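You operate a simulated robot arm through the tools that you are given. There is no shell and no other tool. Be economical: measure what you need, move in short steps, check, and stop when the job is done.

You run a simulated robot arm. Do the job below in one go: nothing can be reset, and whatever is moved stays where it is left.

Task
Stack the white vent cap from the green mat on top of the blue vent cap.

It is judged by the outcome, as a careful person would: the job done as asked, and still so three seconds after it is handed in. It fails if anything else is knocked over, pushed out of place, dropped, spilled or broken. A push-on lid holds only when it is set on centred and level and pressed home; a screw cap is set on level and turned clockwise until tight.

Robot
A 6-joint arm with a two-finger parallel gripper, fixed in place. Base frame: the origin is at the foot of the arm, x ahead of it, y to its left, z up; the work surface is at about z = 750. Units: mm, rad, N and s.
With the tool pointing down near the work surface it reaches from about 180 to 640 mm from the base axis. Its first joint turns from -1.152 to 1.152 rad. Payload 2.7 kg.
Tool frame: the origin (TCP) lies between the finger pads and is the grasp point; the fingertips stand 23 mm ahead of it; z points along the fingers, y is the line along which they close. Largest opening 94 mm; finger width 38, thickness 10; the body of the gripper, 54 by 96 mm, starts 39 mm behind the TCP.
Orientation is told as [roll, pitch, yaw] about the base's x, y, z axes, in that order, counted from this pose: with the fingers straight down and closing along the base's y, the tool's x points along the base's -x, its y along +y and its z along -z.

Tools
- The arm moves only by the tool servo_tool. Its argument "commands" is a list of rows, each a list of 5 numbers: the gripper command, from -1 (shut) to 1 (fully open), values between in proportion, then the shift along the tool's x, y, z in units of 40 mm (1.0 is 40 mm), then the turn about the tool's z in units of 4 degrees (1.0 is 4 degrees). In form: [[jaw, dx, dy, dz, yaw], ...]. A call has 1 to 8 rows; each row shifts and turns the commanded pose from where the row before left it, along the tool's axes as they then stand. A call with a number of a shift or a turn outside -1 to 1 is refused whole. Rows are played at 5 a second. More than 50 mm and 0.15 rad between two rows, or a gripper value outside its range, and nothing of the call is played. A pose out of reach is approached as far as the arm can. The call stops where the force on the tool passes 40 N (or 10 N more than at its start, if that is more) or the arm is blocked; 0.2 s more then pass. Each finger travels about 45 mm/s and halts on what it meets, pressing with about 26 N; the grip force reading is that of the motor and also rises with nothing between the fingers. The clock runs only during rows and for 0.2 s after the last one: add rows that do not move to give the fingers time. It gives the time, the measured TCP pose, the force on the tool (base axes), the opening and the grip force at its end, in the units of the frame above (readings bear some noise).
- Cameras (640 x 400 px; columns grow to the right, rows downward): "scene" is fixed at [73.7, -427.9, 1406.2]; the picture's right is [0.81, -0.59, 0.00], its down [-0.33, -0.45, -0.83] and it looks along [0.49, 0.67, -0.56] (base axes); focal length 375 px, centre (320, 200). "wrist" rides on the gripper at [-39, 0, -44] in the tool frame; the picture's right is [0.00, -1.00, 0.00], its down [0.97, 0.00, -0.24] and it looks along [0.24, 0.00, 0.97] (tool axes); focal length 218 px, centre (320, 200). There is no depth. A picture from a camera that has moved, and an enlarged one, comes with that camera's place and axes in the base frame and with its lens.
- snapshot(camera): a new picture of that camera. The clock stands still meanwhile.
- close_up(camera, box): a new picture of the part [left, top, right, bottom] of that camera's present view, enlarged. The clock stands still meanwhile.
- finish_job(): hands the job in; it is judged then, once.

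Work in short steps. Places have to be worked out from the pictures, the camera data and where the tool is seen: move nearer, look again, correct. Check each grasp and each placing, and mend what went wrong. You have 90 turns and 46 pictures in all, those below and enlarged ones among them. Open the gripper and draw the arm clear of the work before you hand the job in, unless the task says otherwise; then end with one line.

The tools are called after "Request:" as a command line: name --pt "numbers of a row" for each row, then --argument value for the rest, lists and objects as JSON in quotes. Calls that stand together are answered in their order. servo_tool: Moves the arm, as the interface text tells. Its arguments: {"type":"object","properties":{"commands":{"type":"array","items":{"type":"array","items":{"type":"number"}}}},"required":["commands"]} The other tools are called the same way: snapshot (camera) takes a picture; close_up (camera, box) takes an enlarged picture of a part of a camera's view; finish_job () hands the job in.

At the start:

```text
time_s: 0.0
ee_pos: [369.5, 224.6, 1031.9]
tcp_rot: [0.002, 0.001, 0.002]
contact_force: [0.0, 0.1, -0.1]
grip_width: 93.9
finger_force: 0.0
```

scene: 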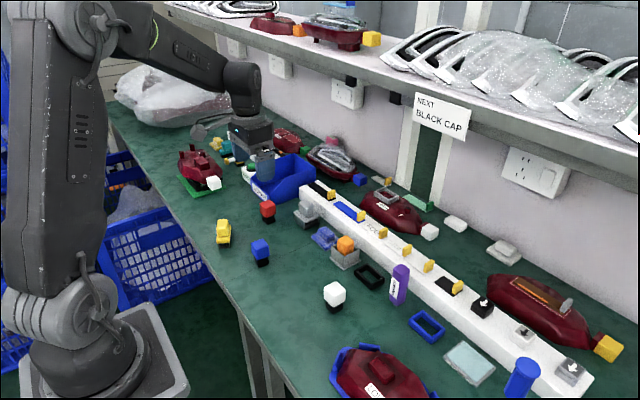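
wrist: 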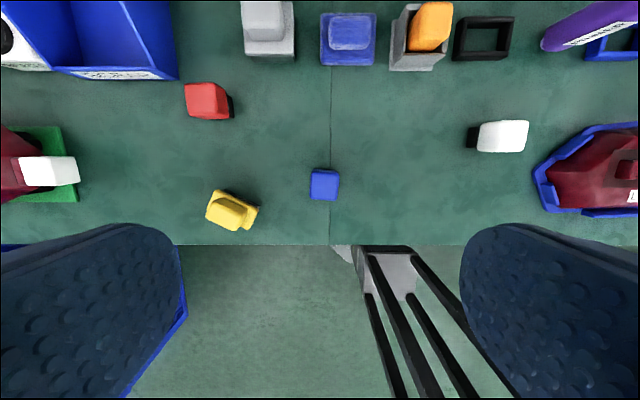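

I look closer at the caps to decide which objects are meant.

Request:
close_up --camera "scene" --box '[160, 130, 380, 330]'

Request:
close_up --camera "wrist" --box '[170, 60, 570, 260]'

```text
2.00 times, centred on (270, 230) of scene
camera zoom: at [73.7, -427.9, 1406.2], right [0.81, -0.59, 0.0], down [-0.33, -0.45, -0.83], along [0.49, 0.67, -0.56], focal length 750 px, centre (420, 140)
```

zoom: 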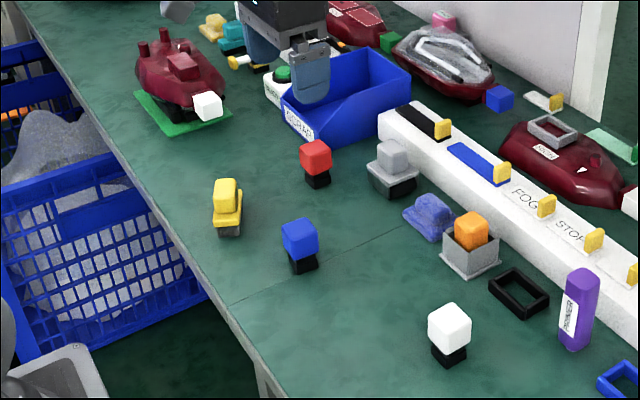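

```text
1.60 times, centred on (370, 160) of wrist
camera zoom: at [408.6, 224.7, 1076.6], right [0.0, -1.0, 0.0], down [-0.97, 0.0, 0.24], along [-0.24, 0.0, -0.97], focal length 349 px, centre (240, 264)
```

zoom: 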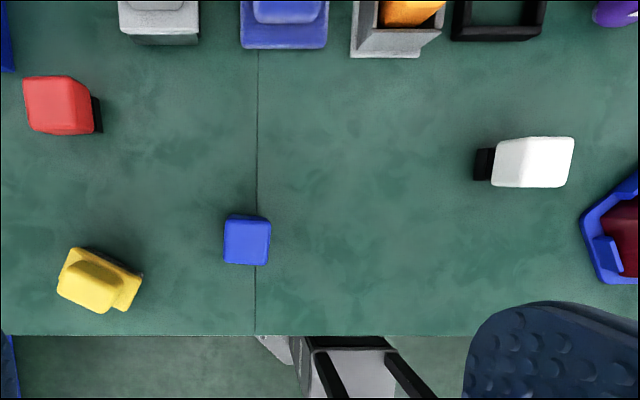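

I zoom further on the candidate objects.

Request:
close_up --camera "scene" --box '[165, 130, 265, 193]'

Request:
close_up --camera "scene" --box '[205, 190, 375, 320]'

Request:
close_up --camera "scene" --box '[340, 160, 540, 285]'

```text
6.35 times, centred on (215, 162) of scene
camera zoom: at [73.7, -427.9, 1406.2], right [0.81, -0.59, 0.0], down [-0.33, -0.45, -0.83], along [0.49, 0.67, -0.56], focal length 2382 px, centre (987, 444)
```

zoom: 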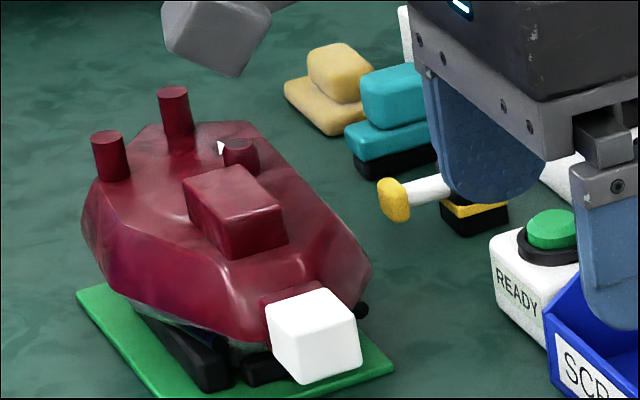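

```text
3.08 times, centred on (290, 255) of scene
camera zoom: at [73.7, -427.9, 1406.2], right [0.81, -0.59, 0.0], down [-0.33, -0.45, -0.83], along [0.49, 0.67, -0.56], focal length 1155 px, centre (412, 31)
```

zoom: 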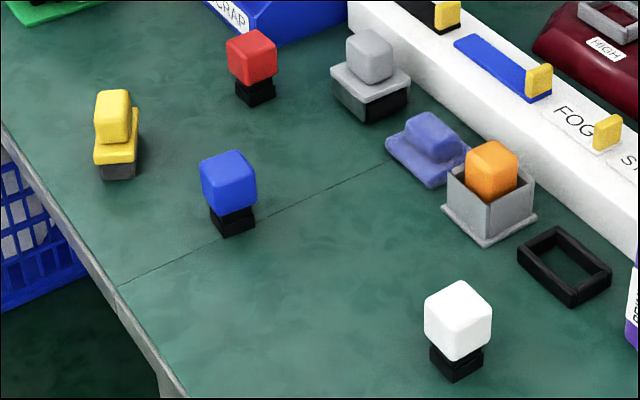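

```text
3.20 times, centred on (440, 222) of scene
camera zoom: at [73.7, -427.9, 1406.2], right [0.81, -0.59, 0.0], down [-0.33, -0.45, -0.83], along [0.49, 0.67, -0.56], focal length 1201 px, centre (-64, 128)
```

zoom: 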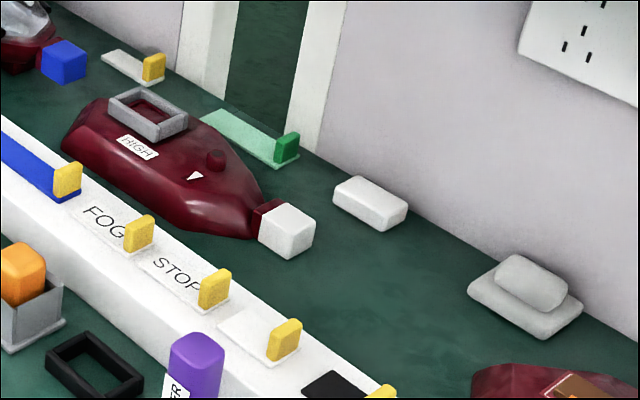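

The loose white cube cap on a black stem (at about x=427, y=1, top z≈811) and the matching blue one (at about 362, 220) fit the task. I move above the white cap at height.

Request:
servo_tool --pt "1 -0.24 -0.93 0 0" --pt "1 -0.24 -0.93 0 0" --pt "1 -0.24 -0.93 0 0" --pt "1 -0.24 -0.93 0 0" --pt "1 -0.24 -0.94 0.3 0" --pt "1 -0.24 -0.94 0.3 0" --pt "1 0 0 0.9 0" --pt "1 0 0 0 0"

Request:
snapshot --camera "wrist"

```text
time_s: 1.8
ee_pos: [428.0, 1.5, 971.9]
tcp_rot: [0.003, -0.002, 0.001]
contact_force: [0.1, -0.1, 0.0]
grip_width: 94.3
finger_force: 0.1
```

```text
38 pictures are left
camera wrist: at [466.6, 0.7, 1015.8], right [0.0, -1.0, 0.0], down [-0.97, 0.0, 0.24], along [-0.24, 0.0, -0.97], focal length 218 px, centre (320, 200)
```

wrist: 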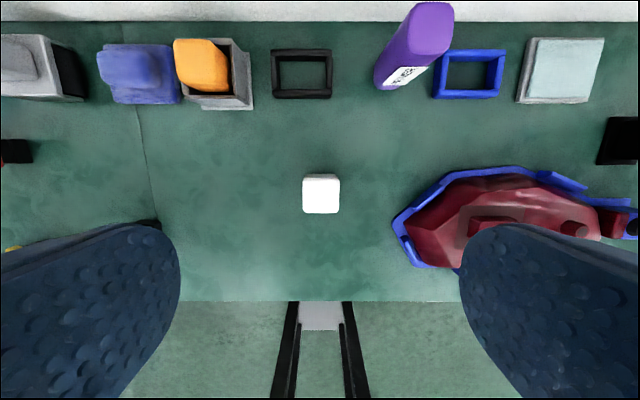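

The white cap is axis-aligned, about 35 mm wide, at about (420, 0). I shift 8 mm and go down 100 mm, then look again.

Request:
servo_tool --pt "1 0.2 0.01 0.8 0" --pt "1 0 0 0.85 0" --pt "1 0 0 0.85 0" --pt "1 0 0 0 0"

Request:
snapshot --camera "wrist"

Request:
close_up --camera "scene" --box '[260, 220, 420, 320]'

```text
time_s: 2.8
ee_pos: [419.9, 0.9, 872.6]
tcp_rot: [0.002, 0.001, 0.002]
contact_force: [0.3, 0.2, -0.2]
grip_width: 94.1
finger_force: 0.0
```

```text
37 pictures are left
camera wrist: at [458.9, 1.3, 916.7], right [0.0, -1.0, 0.0], down [-0.97, 0.0, 0.24], along [-0.24, 0.0, -0.97], focal length 218 px, centre (320, 200)
```

wrist: 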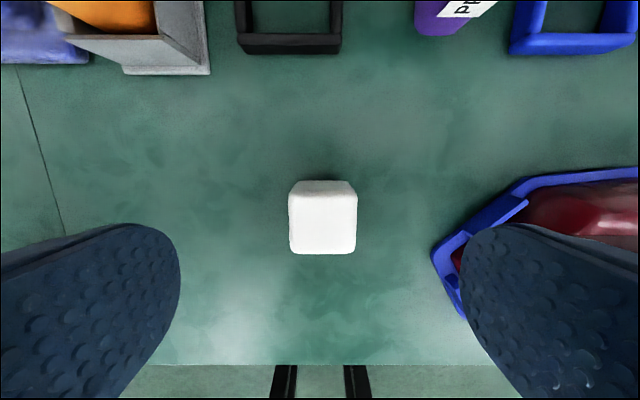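

```text
4.00 times, centred on (340, 270) of scene
camera zoom: at [73.7, -427.9, 1406.2], right [0.81, -0.59, 0.0], down [-0.33, -0.45, -0.83], along [0.49, 0.67, -0.56], focal length 1501 px, centre (240, -80)
```

zoom: 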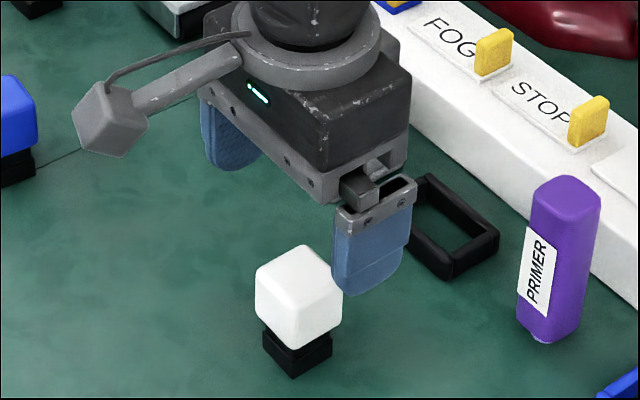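

The cap is well centred (about 420, 0, top ~811). I go down to TCP z≈794 and close.

Request:
servo_tool --pt "1 0 -0.02 0.7 0" --pt "1 0 0 0.7 0" --pt "1 0 0 0.565 0" --pt "1 0 0 0 0"

Request:
servo_tool --pt "-1 0 0 0 0" --pt "-1 0 0 0 0" --pt "-1 0 0 0 0" --pt "-1 0 0 0 0" --pt "-1 0 0 0 0"

Request:
close_up --camera "scene" --box '[260, 220, 420, 320]'

```text
time_s: 3.8
ee_pos: [420.1, -1.4, 793.4]
tcp_rot: [0.003, -0.002, 0.001]
contact_force: [0.5, 0.0, -0.3]
grip_width: 94.3
finger_force: 0.0
```

```text
time_s: 5.0
ee_pos: [419.8, -0.5, 794.9]
tcp_rot: [0.001, 0.0, 0.002]
contact_force: [1.0, 0.5, -0.1]
grip_width: 35.1
finger_force: 26.1
```

```text
4.00 times, centred on (340, 270) of scene
camera zoom: at [73.7, -427.8, 1406.3], right [0.81, -0.59, 0.0], down [-0.33, -0.45, -0.83], along [0.49, 0.67, -0.56], focal length 1501 px, centre (240, -80)
```

zoom: 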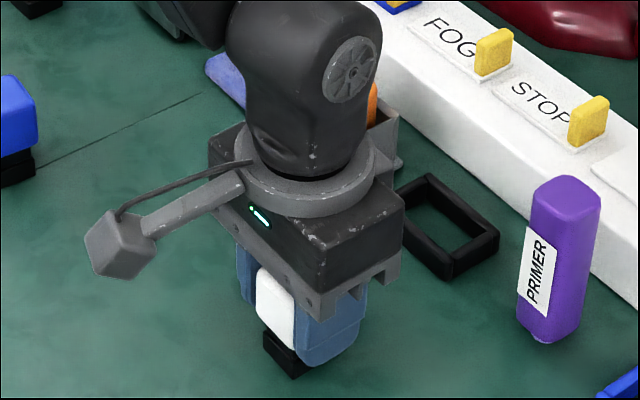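

Gripped at 35 mm width. I lift 40 mm and see whether the black stem comes along.

Request:
servo_tool --pt "-1 0 0 -0.3 0" --pt "-1 0 0 -0.7 0" --pt "-1 0 0 -0.7 0" --pt "-1 0 0 0 0"

Request:
close_up --camera "scene" --box '[260, 200, 420, 300]'

```text
time_s: 6.0
ee_pos: [417.9, 0.3, 862.2]
tcp_rot: [0.002, 0.001, 0.002]
contact_force: [0.2, 0.2, -0.8]
grip_width: 35.2
finger_force: 25.8
```

```text
4.00 times, centred on (340, 250) of scene
camera zoom: at [73.7, -427.9, 1406.2], right [0.81, -0.59, 0.0], down [-0.33, -0.45, -0.83], along [0.49, 0.67, -0.56], focal length 1501 px, centre (240, 0)
```

zoom: 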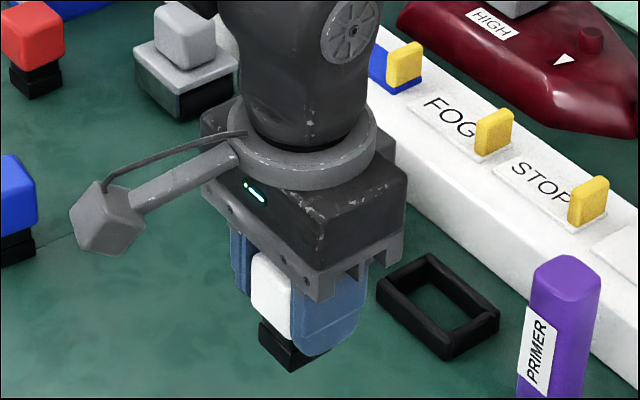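

The stem comes with the cap. I raise and carry it to a spot 50 mm short (in x) of the blue cap so the wrist camera sees the blue top freely.

Request:
servo_tool --pt "-1 0 0 -0.75 0" --pt "-1 0 0 -0.75 0" --pt "-1 0.44 0.915 0 0" --pt "-1 0.44 0.915 0 0" --pt "-1 0.44 0.915 0 0" --pt "-1 0.44 0.915 0 0" --pt "-1 0.44 0.915 0 0" --pt "-1 0.44 0.915 0 0"

Request:
snapshot --camera "wrist"

Request:
snapshot --camera "scene"

```text
time_s: 7.8
ee_pos: [313.4, 222.4, 921.2]
tcp_rot: [0.001, 0.0, -0.001]
contact_force: [0.1, -0.1, -0.4]
grip_width: 35.0
finger_force: 26.0
```

```text
33 pictures are left
camera wrist: at [352.6, 221.5, 965.2], right [0.0, -1.0, 0.0], down [-0.97, 0.0, 0.24], along [-0.24, 0.0, -0.97], focal length 218 px, centre (320, 200)
```

wrist: 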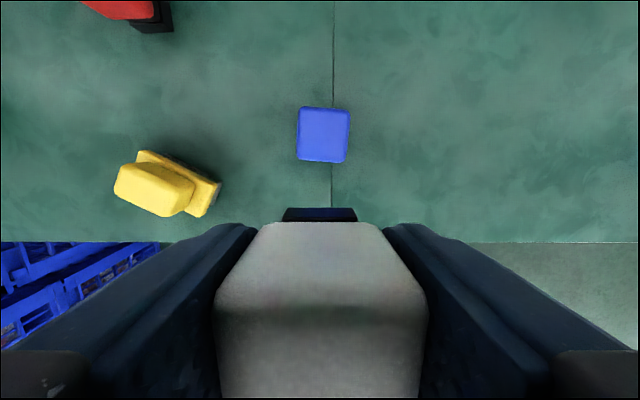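

```text
32 pictures are left
```

scene: 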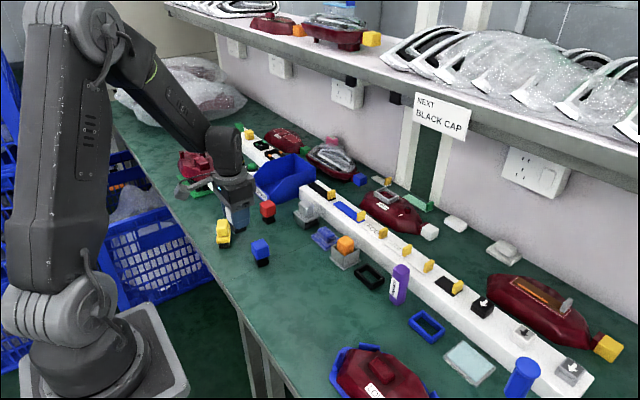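

I enlarge the blue cap to measure its centre and angle.

Request:
close_up --camera "wrist" --box '[270, 90, 382, 160]'

Request:
close_up --camera "scene" --box '[200, 170, 296, 230]'

Request:
close_up --camera "scene" --box '[212, 220, 308, 280]'

```text
5.71 times, centred on (326, 125) of wrist
camera zoom: at [352.6, 221.5, 965.2], right [0.0, -1.0, 0.0], down [-0.97, 0.0, 0.24], along [-0.24, 0.0, -0.97], focal length 1247 px, centre (286, 629)
```

zoom: 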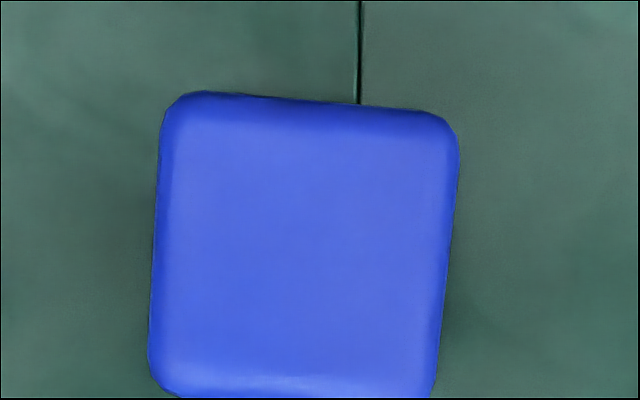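

```text
6.67 times, centred on (248, 200) of scene
camera zoom: at [73.7, -427.9, 1406.3], right [0.81, -0.59, 0.0], down [-0.33, -0.45, -0.83], along [0.49, 0.67, -0.56], focal length 2502 px, centre (800, 200)
```

zoom: 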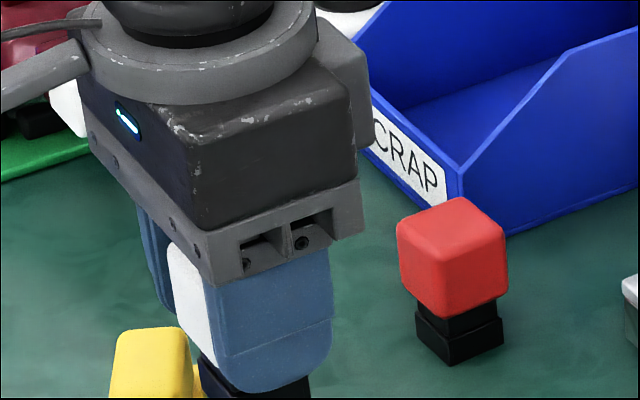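

```text
6.67 times, centred on (260, 250) of scene
camera zoom: at [73.7, -427.9, 1406.3], right [0.81, -0.59, 0.0], down [-0.33, -0.45, -0.83], along [0.49, 0.67, -0.56], focal length 2502 px, centre (720, -133)
```

zoom: 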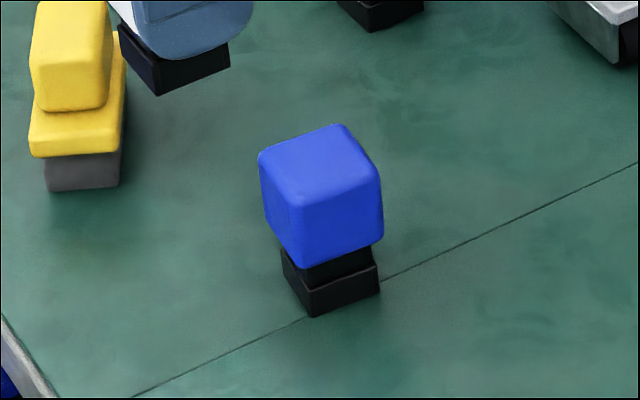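

Blue's top centre is about 46 mm ahead in x and 2 mm to −y of the held cap, turned ~4.5° clockwise, top z≈812. I shift there, match the yaw, and descend to about 10 mm above.

Request:
servo_tool --pt "-1 -0.575 -0.024 0 0" --pt "-1 -0.575 -0.024 0 0" --pt "-1 0 0 0 1" --pt "-1 0 0 0.6 0.1" --pt "-1 0 0 0.6 0" --pt "-1 0 0 0.1 0" --pt "-1 0 0 0 0"

Request:
close_up --camera "scene" --box '[212, 210, 308, 270]'

Request:
snapshot --camera "wrist"

```text
time_s: 9.4
ee_pos: [359.0, 219.1, 870.6]
tcp_rot: [0.002, -0.001, -0.074]
contact_force: [-0.5, -0.5, -1.0]
grip_width: 35.3
finger_force: 26.0
```

```text
6.67 times, centred on (260, 240) of scene
camera zoom: at [73.7, -427.9, 1406.2], right [0.81, -0.59, 0.0], down [-0.33, -0.45, -0.83], along [0.49, 0.67, -0.56], focal length 2502 px, centre (720, -67)
```

zoom: 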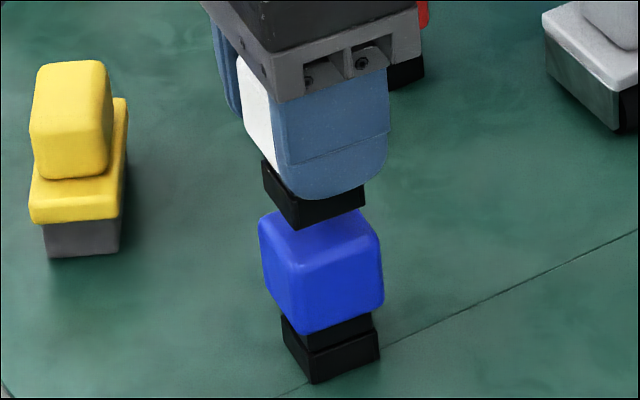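

```text
27 pictures are left
camera wrist: at [398.4, 215.3, 914.3], right [-0.08, -1.0, 0.0], down [-0.97, 0.07, 0.24], along [-0.24, 0.02, -0.97], focal length 218 px, centre (320, 200)
```

wrist: 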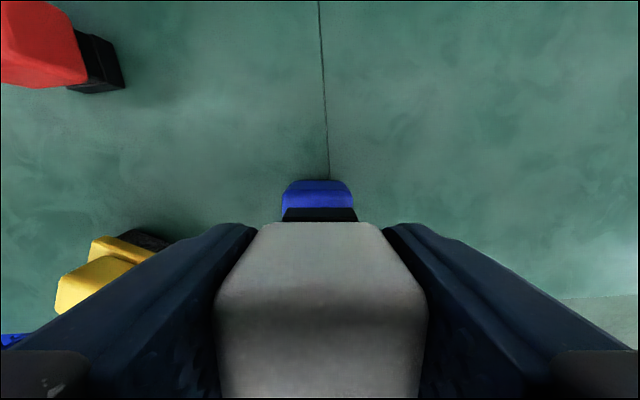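

The stem sits ~1 mm to −y of the blue's centre, otherwise aligned. I correct by 1 mm and lower gently in small steps.

Request:
servo_tool --pt "-1 0 0.025 0.1 0" --pt "-1 0 0 0.1 0" --pt "-1 0 0 0.03 0" --pt "-1 0 0 0.03 0" --pt "-1 0 0 0 0"

Request:
close_up --camera "scene" --box '[212, 210, 308, 270]'

```text
time_s: 10.6
ee_pos: [359.1, 218.9, 859.6]
tcp_rot: [0.002, 0.0, -0.074]
contact_force: [0.0, 1.0, -0.7]
grip_width: 35.2
finger_force: 26.1
```

```text
6.67 times, centred on (260, 240) of scene
camera zoom: at [73.7, -427.9, 1406.2], right [0.81, -0.59, 0.0], down [-0.33, -0.45, -0.83], along [0.49, 0.67, -0.56], focal length 2502 px, centre (720, -67)
```

zoom: 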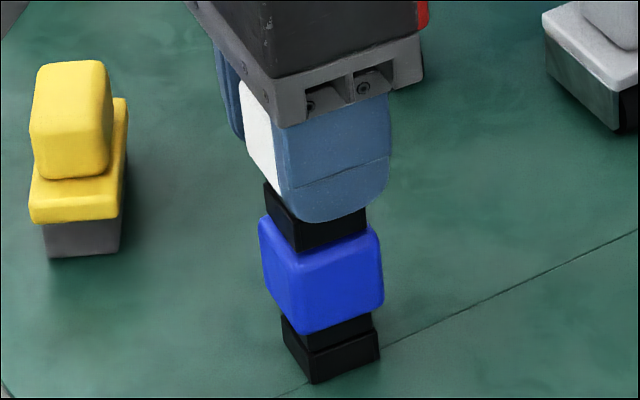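

Very close, aligned to about 1 mm. I keep lowering in 1 mm steps watching the vertical force.

Request:
servo_tool --pt "-1 0 0 0.025 0" --pt "-1 0 0 0.025 0" --pt "-1 0 0 0 0"

```text
time_s: 11.4
ee_pos: [360.8, 219.4, 858.1]
tcp_rot: [0.002, 0.0, -0.075]
contact_force: [0.3, 0.2, 0.4]
grip_width: 35.1
finger_force: 26.0
```

Request:
servo_tool --pt "-1 0 0 0.025 0" --pt "-1 0 0 0 0"

```text
time_s: 12.0
ee_pos: [360.7, 219.6, 855.8]
tcp_rot: [0.0, -0.003, -0.075]
contact_force: [-3.0, -0.2, 7.5]
grip_width: 35.2
finger_force: 26.2
```

Contact: 7.5 N upward. I check the seating before releasing.

Request:
close_up --camera "scene" --box '[212, 210, 308, 270]'

```text
6.67 times, centred on (260, 240) of scene
camera zoom: at [73.6, -427.9, 1406.2], right [0.81, -0.59, 0.0], down [-0.33, -0.45, -0.83], along [0.49, 0.67, -0.56], focal length 2502 px, centre (720, -67)
```

zoom: 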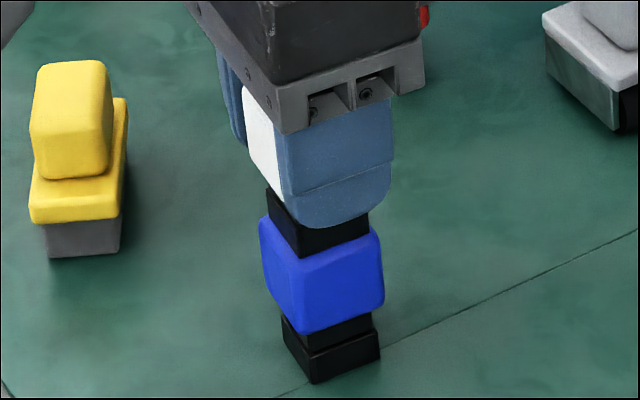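

Seated squarely on top. I open partially and slowly, then fully.

Request:
servo_tool --pt "-0.2 0 0 0 0" --pt "0 0 0 0 0" --pt "0.3 0 0 0 0" --pt "0.6 0 0 0 0" --pt "0.6 0 0 0 0"

Request:
close_up --camera "scene" --box '[212, 210, 308, 270]'

```text
time_s: 13.2
ee_pos: [360.6, 218.5, 857.0]
tcp_rot: [0.002, 0.0, -0.076]
contact_force: [-0.6, -0.4, 0.4]
grip_width: 75.0
finger_force: 0.0
```

```text
6.67 times, centred on (260, 240) of scene
camera zoom: at [73.7, -427.9, 1406.2], right [0.81, -0.59, 0.0], down [-0.33, -0.45, -0.83], along [0.49, 0.67, -0.56], focal length 2502 px, centre (720, -67)
```

zoom: 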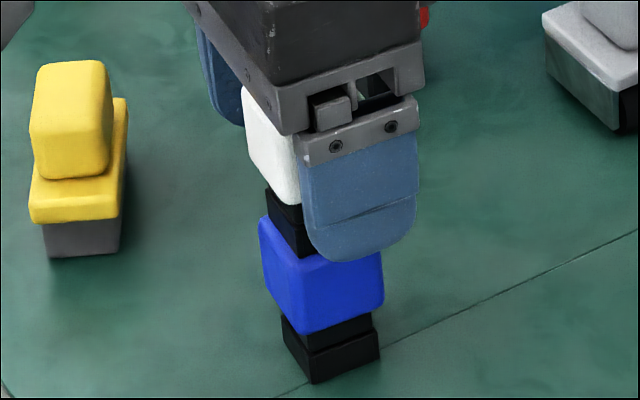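

The stack stands freely. I rise straight up and look.

Request:
servo_tool --pt "0.6 0 0 -0.3 0" --pt "0.6 0 0 -0.6 0" --pt "0.8 0 0 -0.9 0" --pt "1 0 0 -0.9 0" --pt "1 0 0 -0.9 0" --pt "1 0 0 -0.6 0" --pt "1 0 0 0 0"

Request:
snapshot --camera "scene"

Request:
snapshot --camera "wrist"

Request:
close_up --camera "scene" --box '[212, 210, 308, 270]'

```text
time_s: 14.8
ee_pos: [360.0, 218.4, 1022.9]
tcp_rot: [0.003, 0.002, -0.076]
contact_force: [-0.7, -0.7, 0.5]
grip_width: 94.0
finger_force: 0.0
```

```text
23 pictures are left
```

scene: 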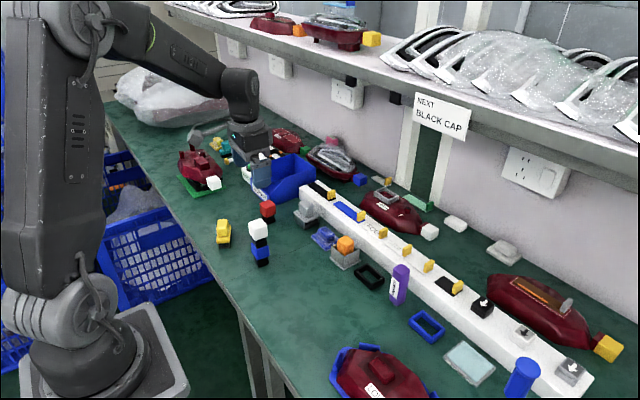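

```text
22 pictures are left
camera wrist: at [399.6, 215.5, 1067.7], right [-0.08, -1.0, 0.0], down [-0.97, 0.07, 0.24], along [-0.24, 0.02, -0.97], focal length 218 px, centre (320, 200)
```

wrist: 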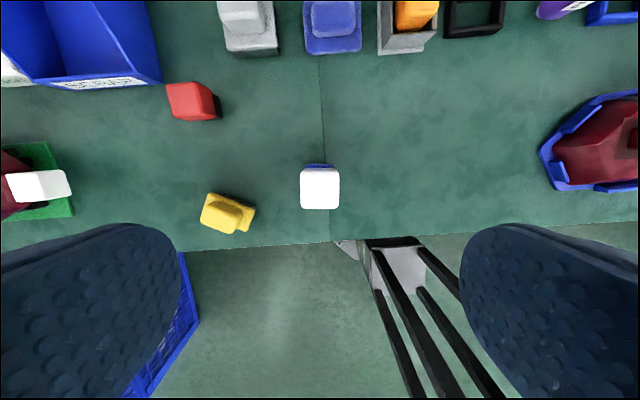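

```text
6.67 times, centred on (260, 240) of scene
camera zoom: at [73.7, -427.9, 1406.2], right [0.81, -0.59, 0.0], down [-0.33, -0.45, -0.83], along [0.49, 0.67, -0.56], focal length 2502 px, centre (720, -67)
```

zoom: 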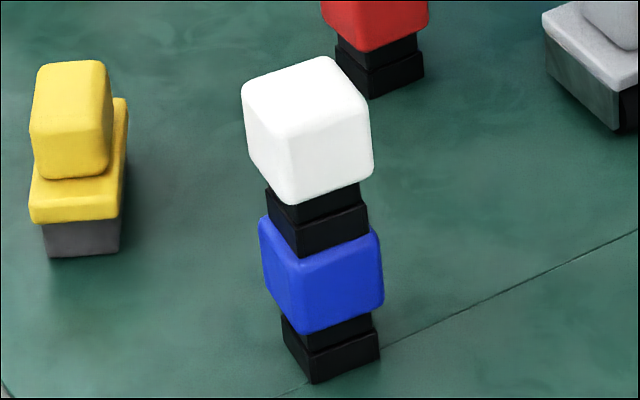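

The white cap stands centred and level on the blue one, the arm is clear and nothing else has moved. I hand the job in.

Request:
finish_job

```text
The job is handed in.
```

The loose white vent cap from the bench's green mat now stands centred and level on top of the loose blue vent cap; the gripper is open, the arm is clear, and nothing else moved.
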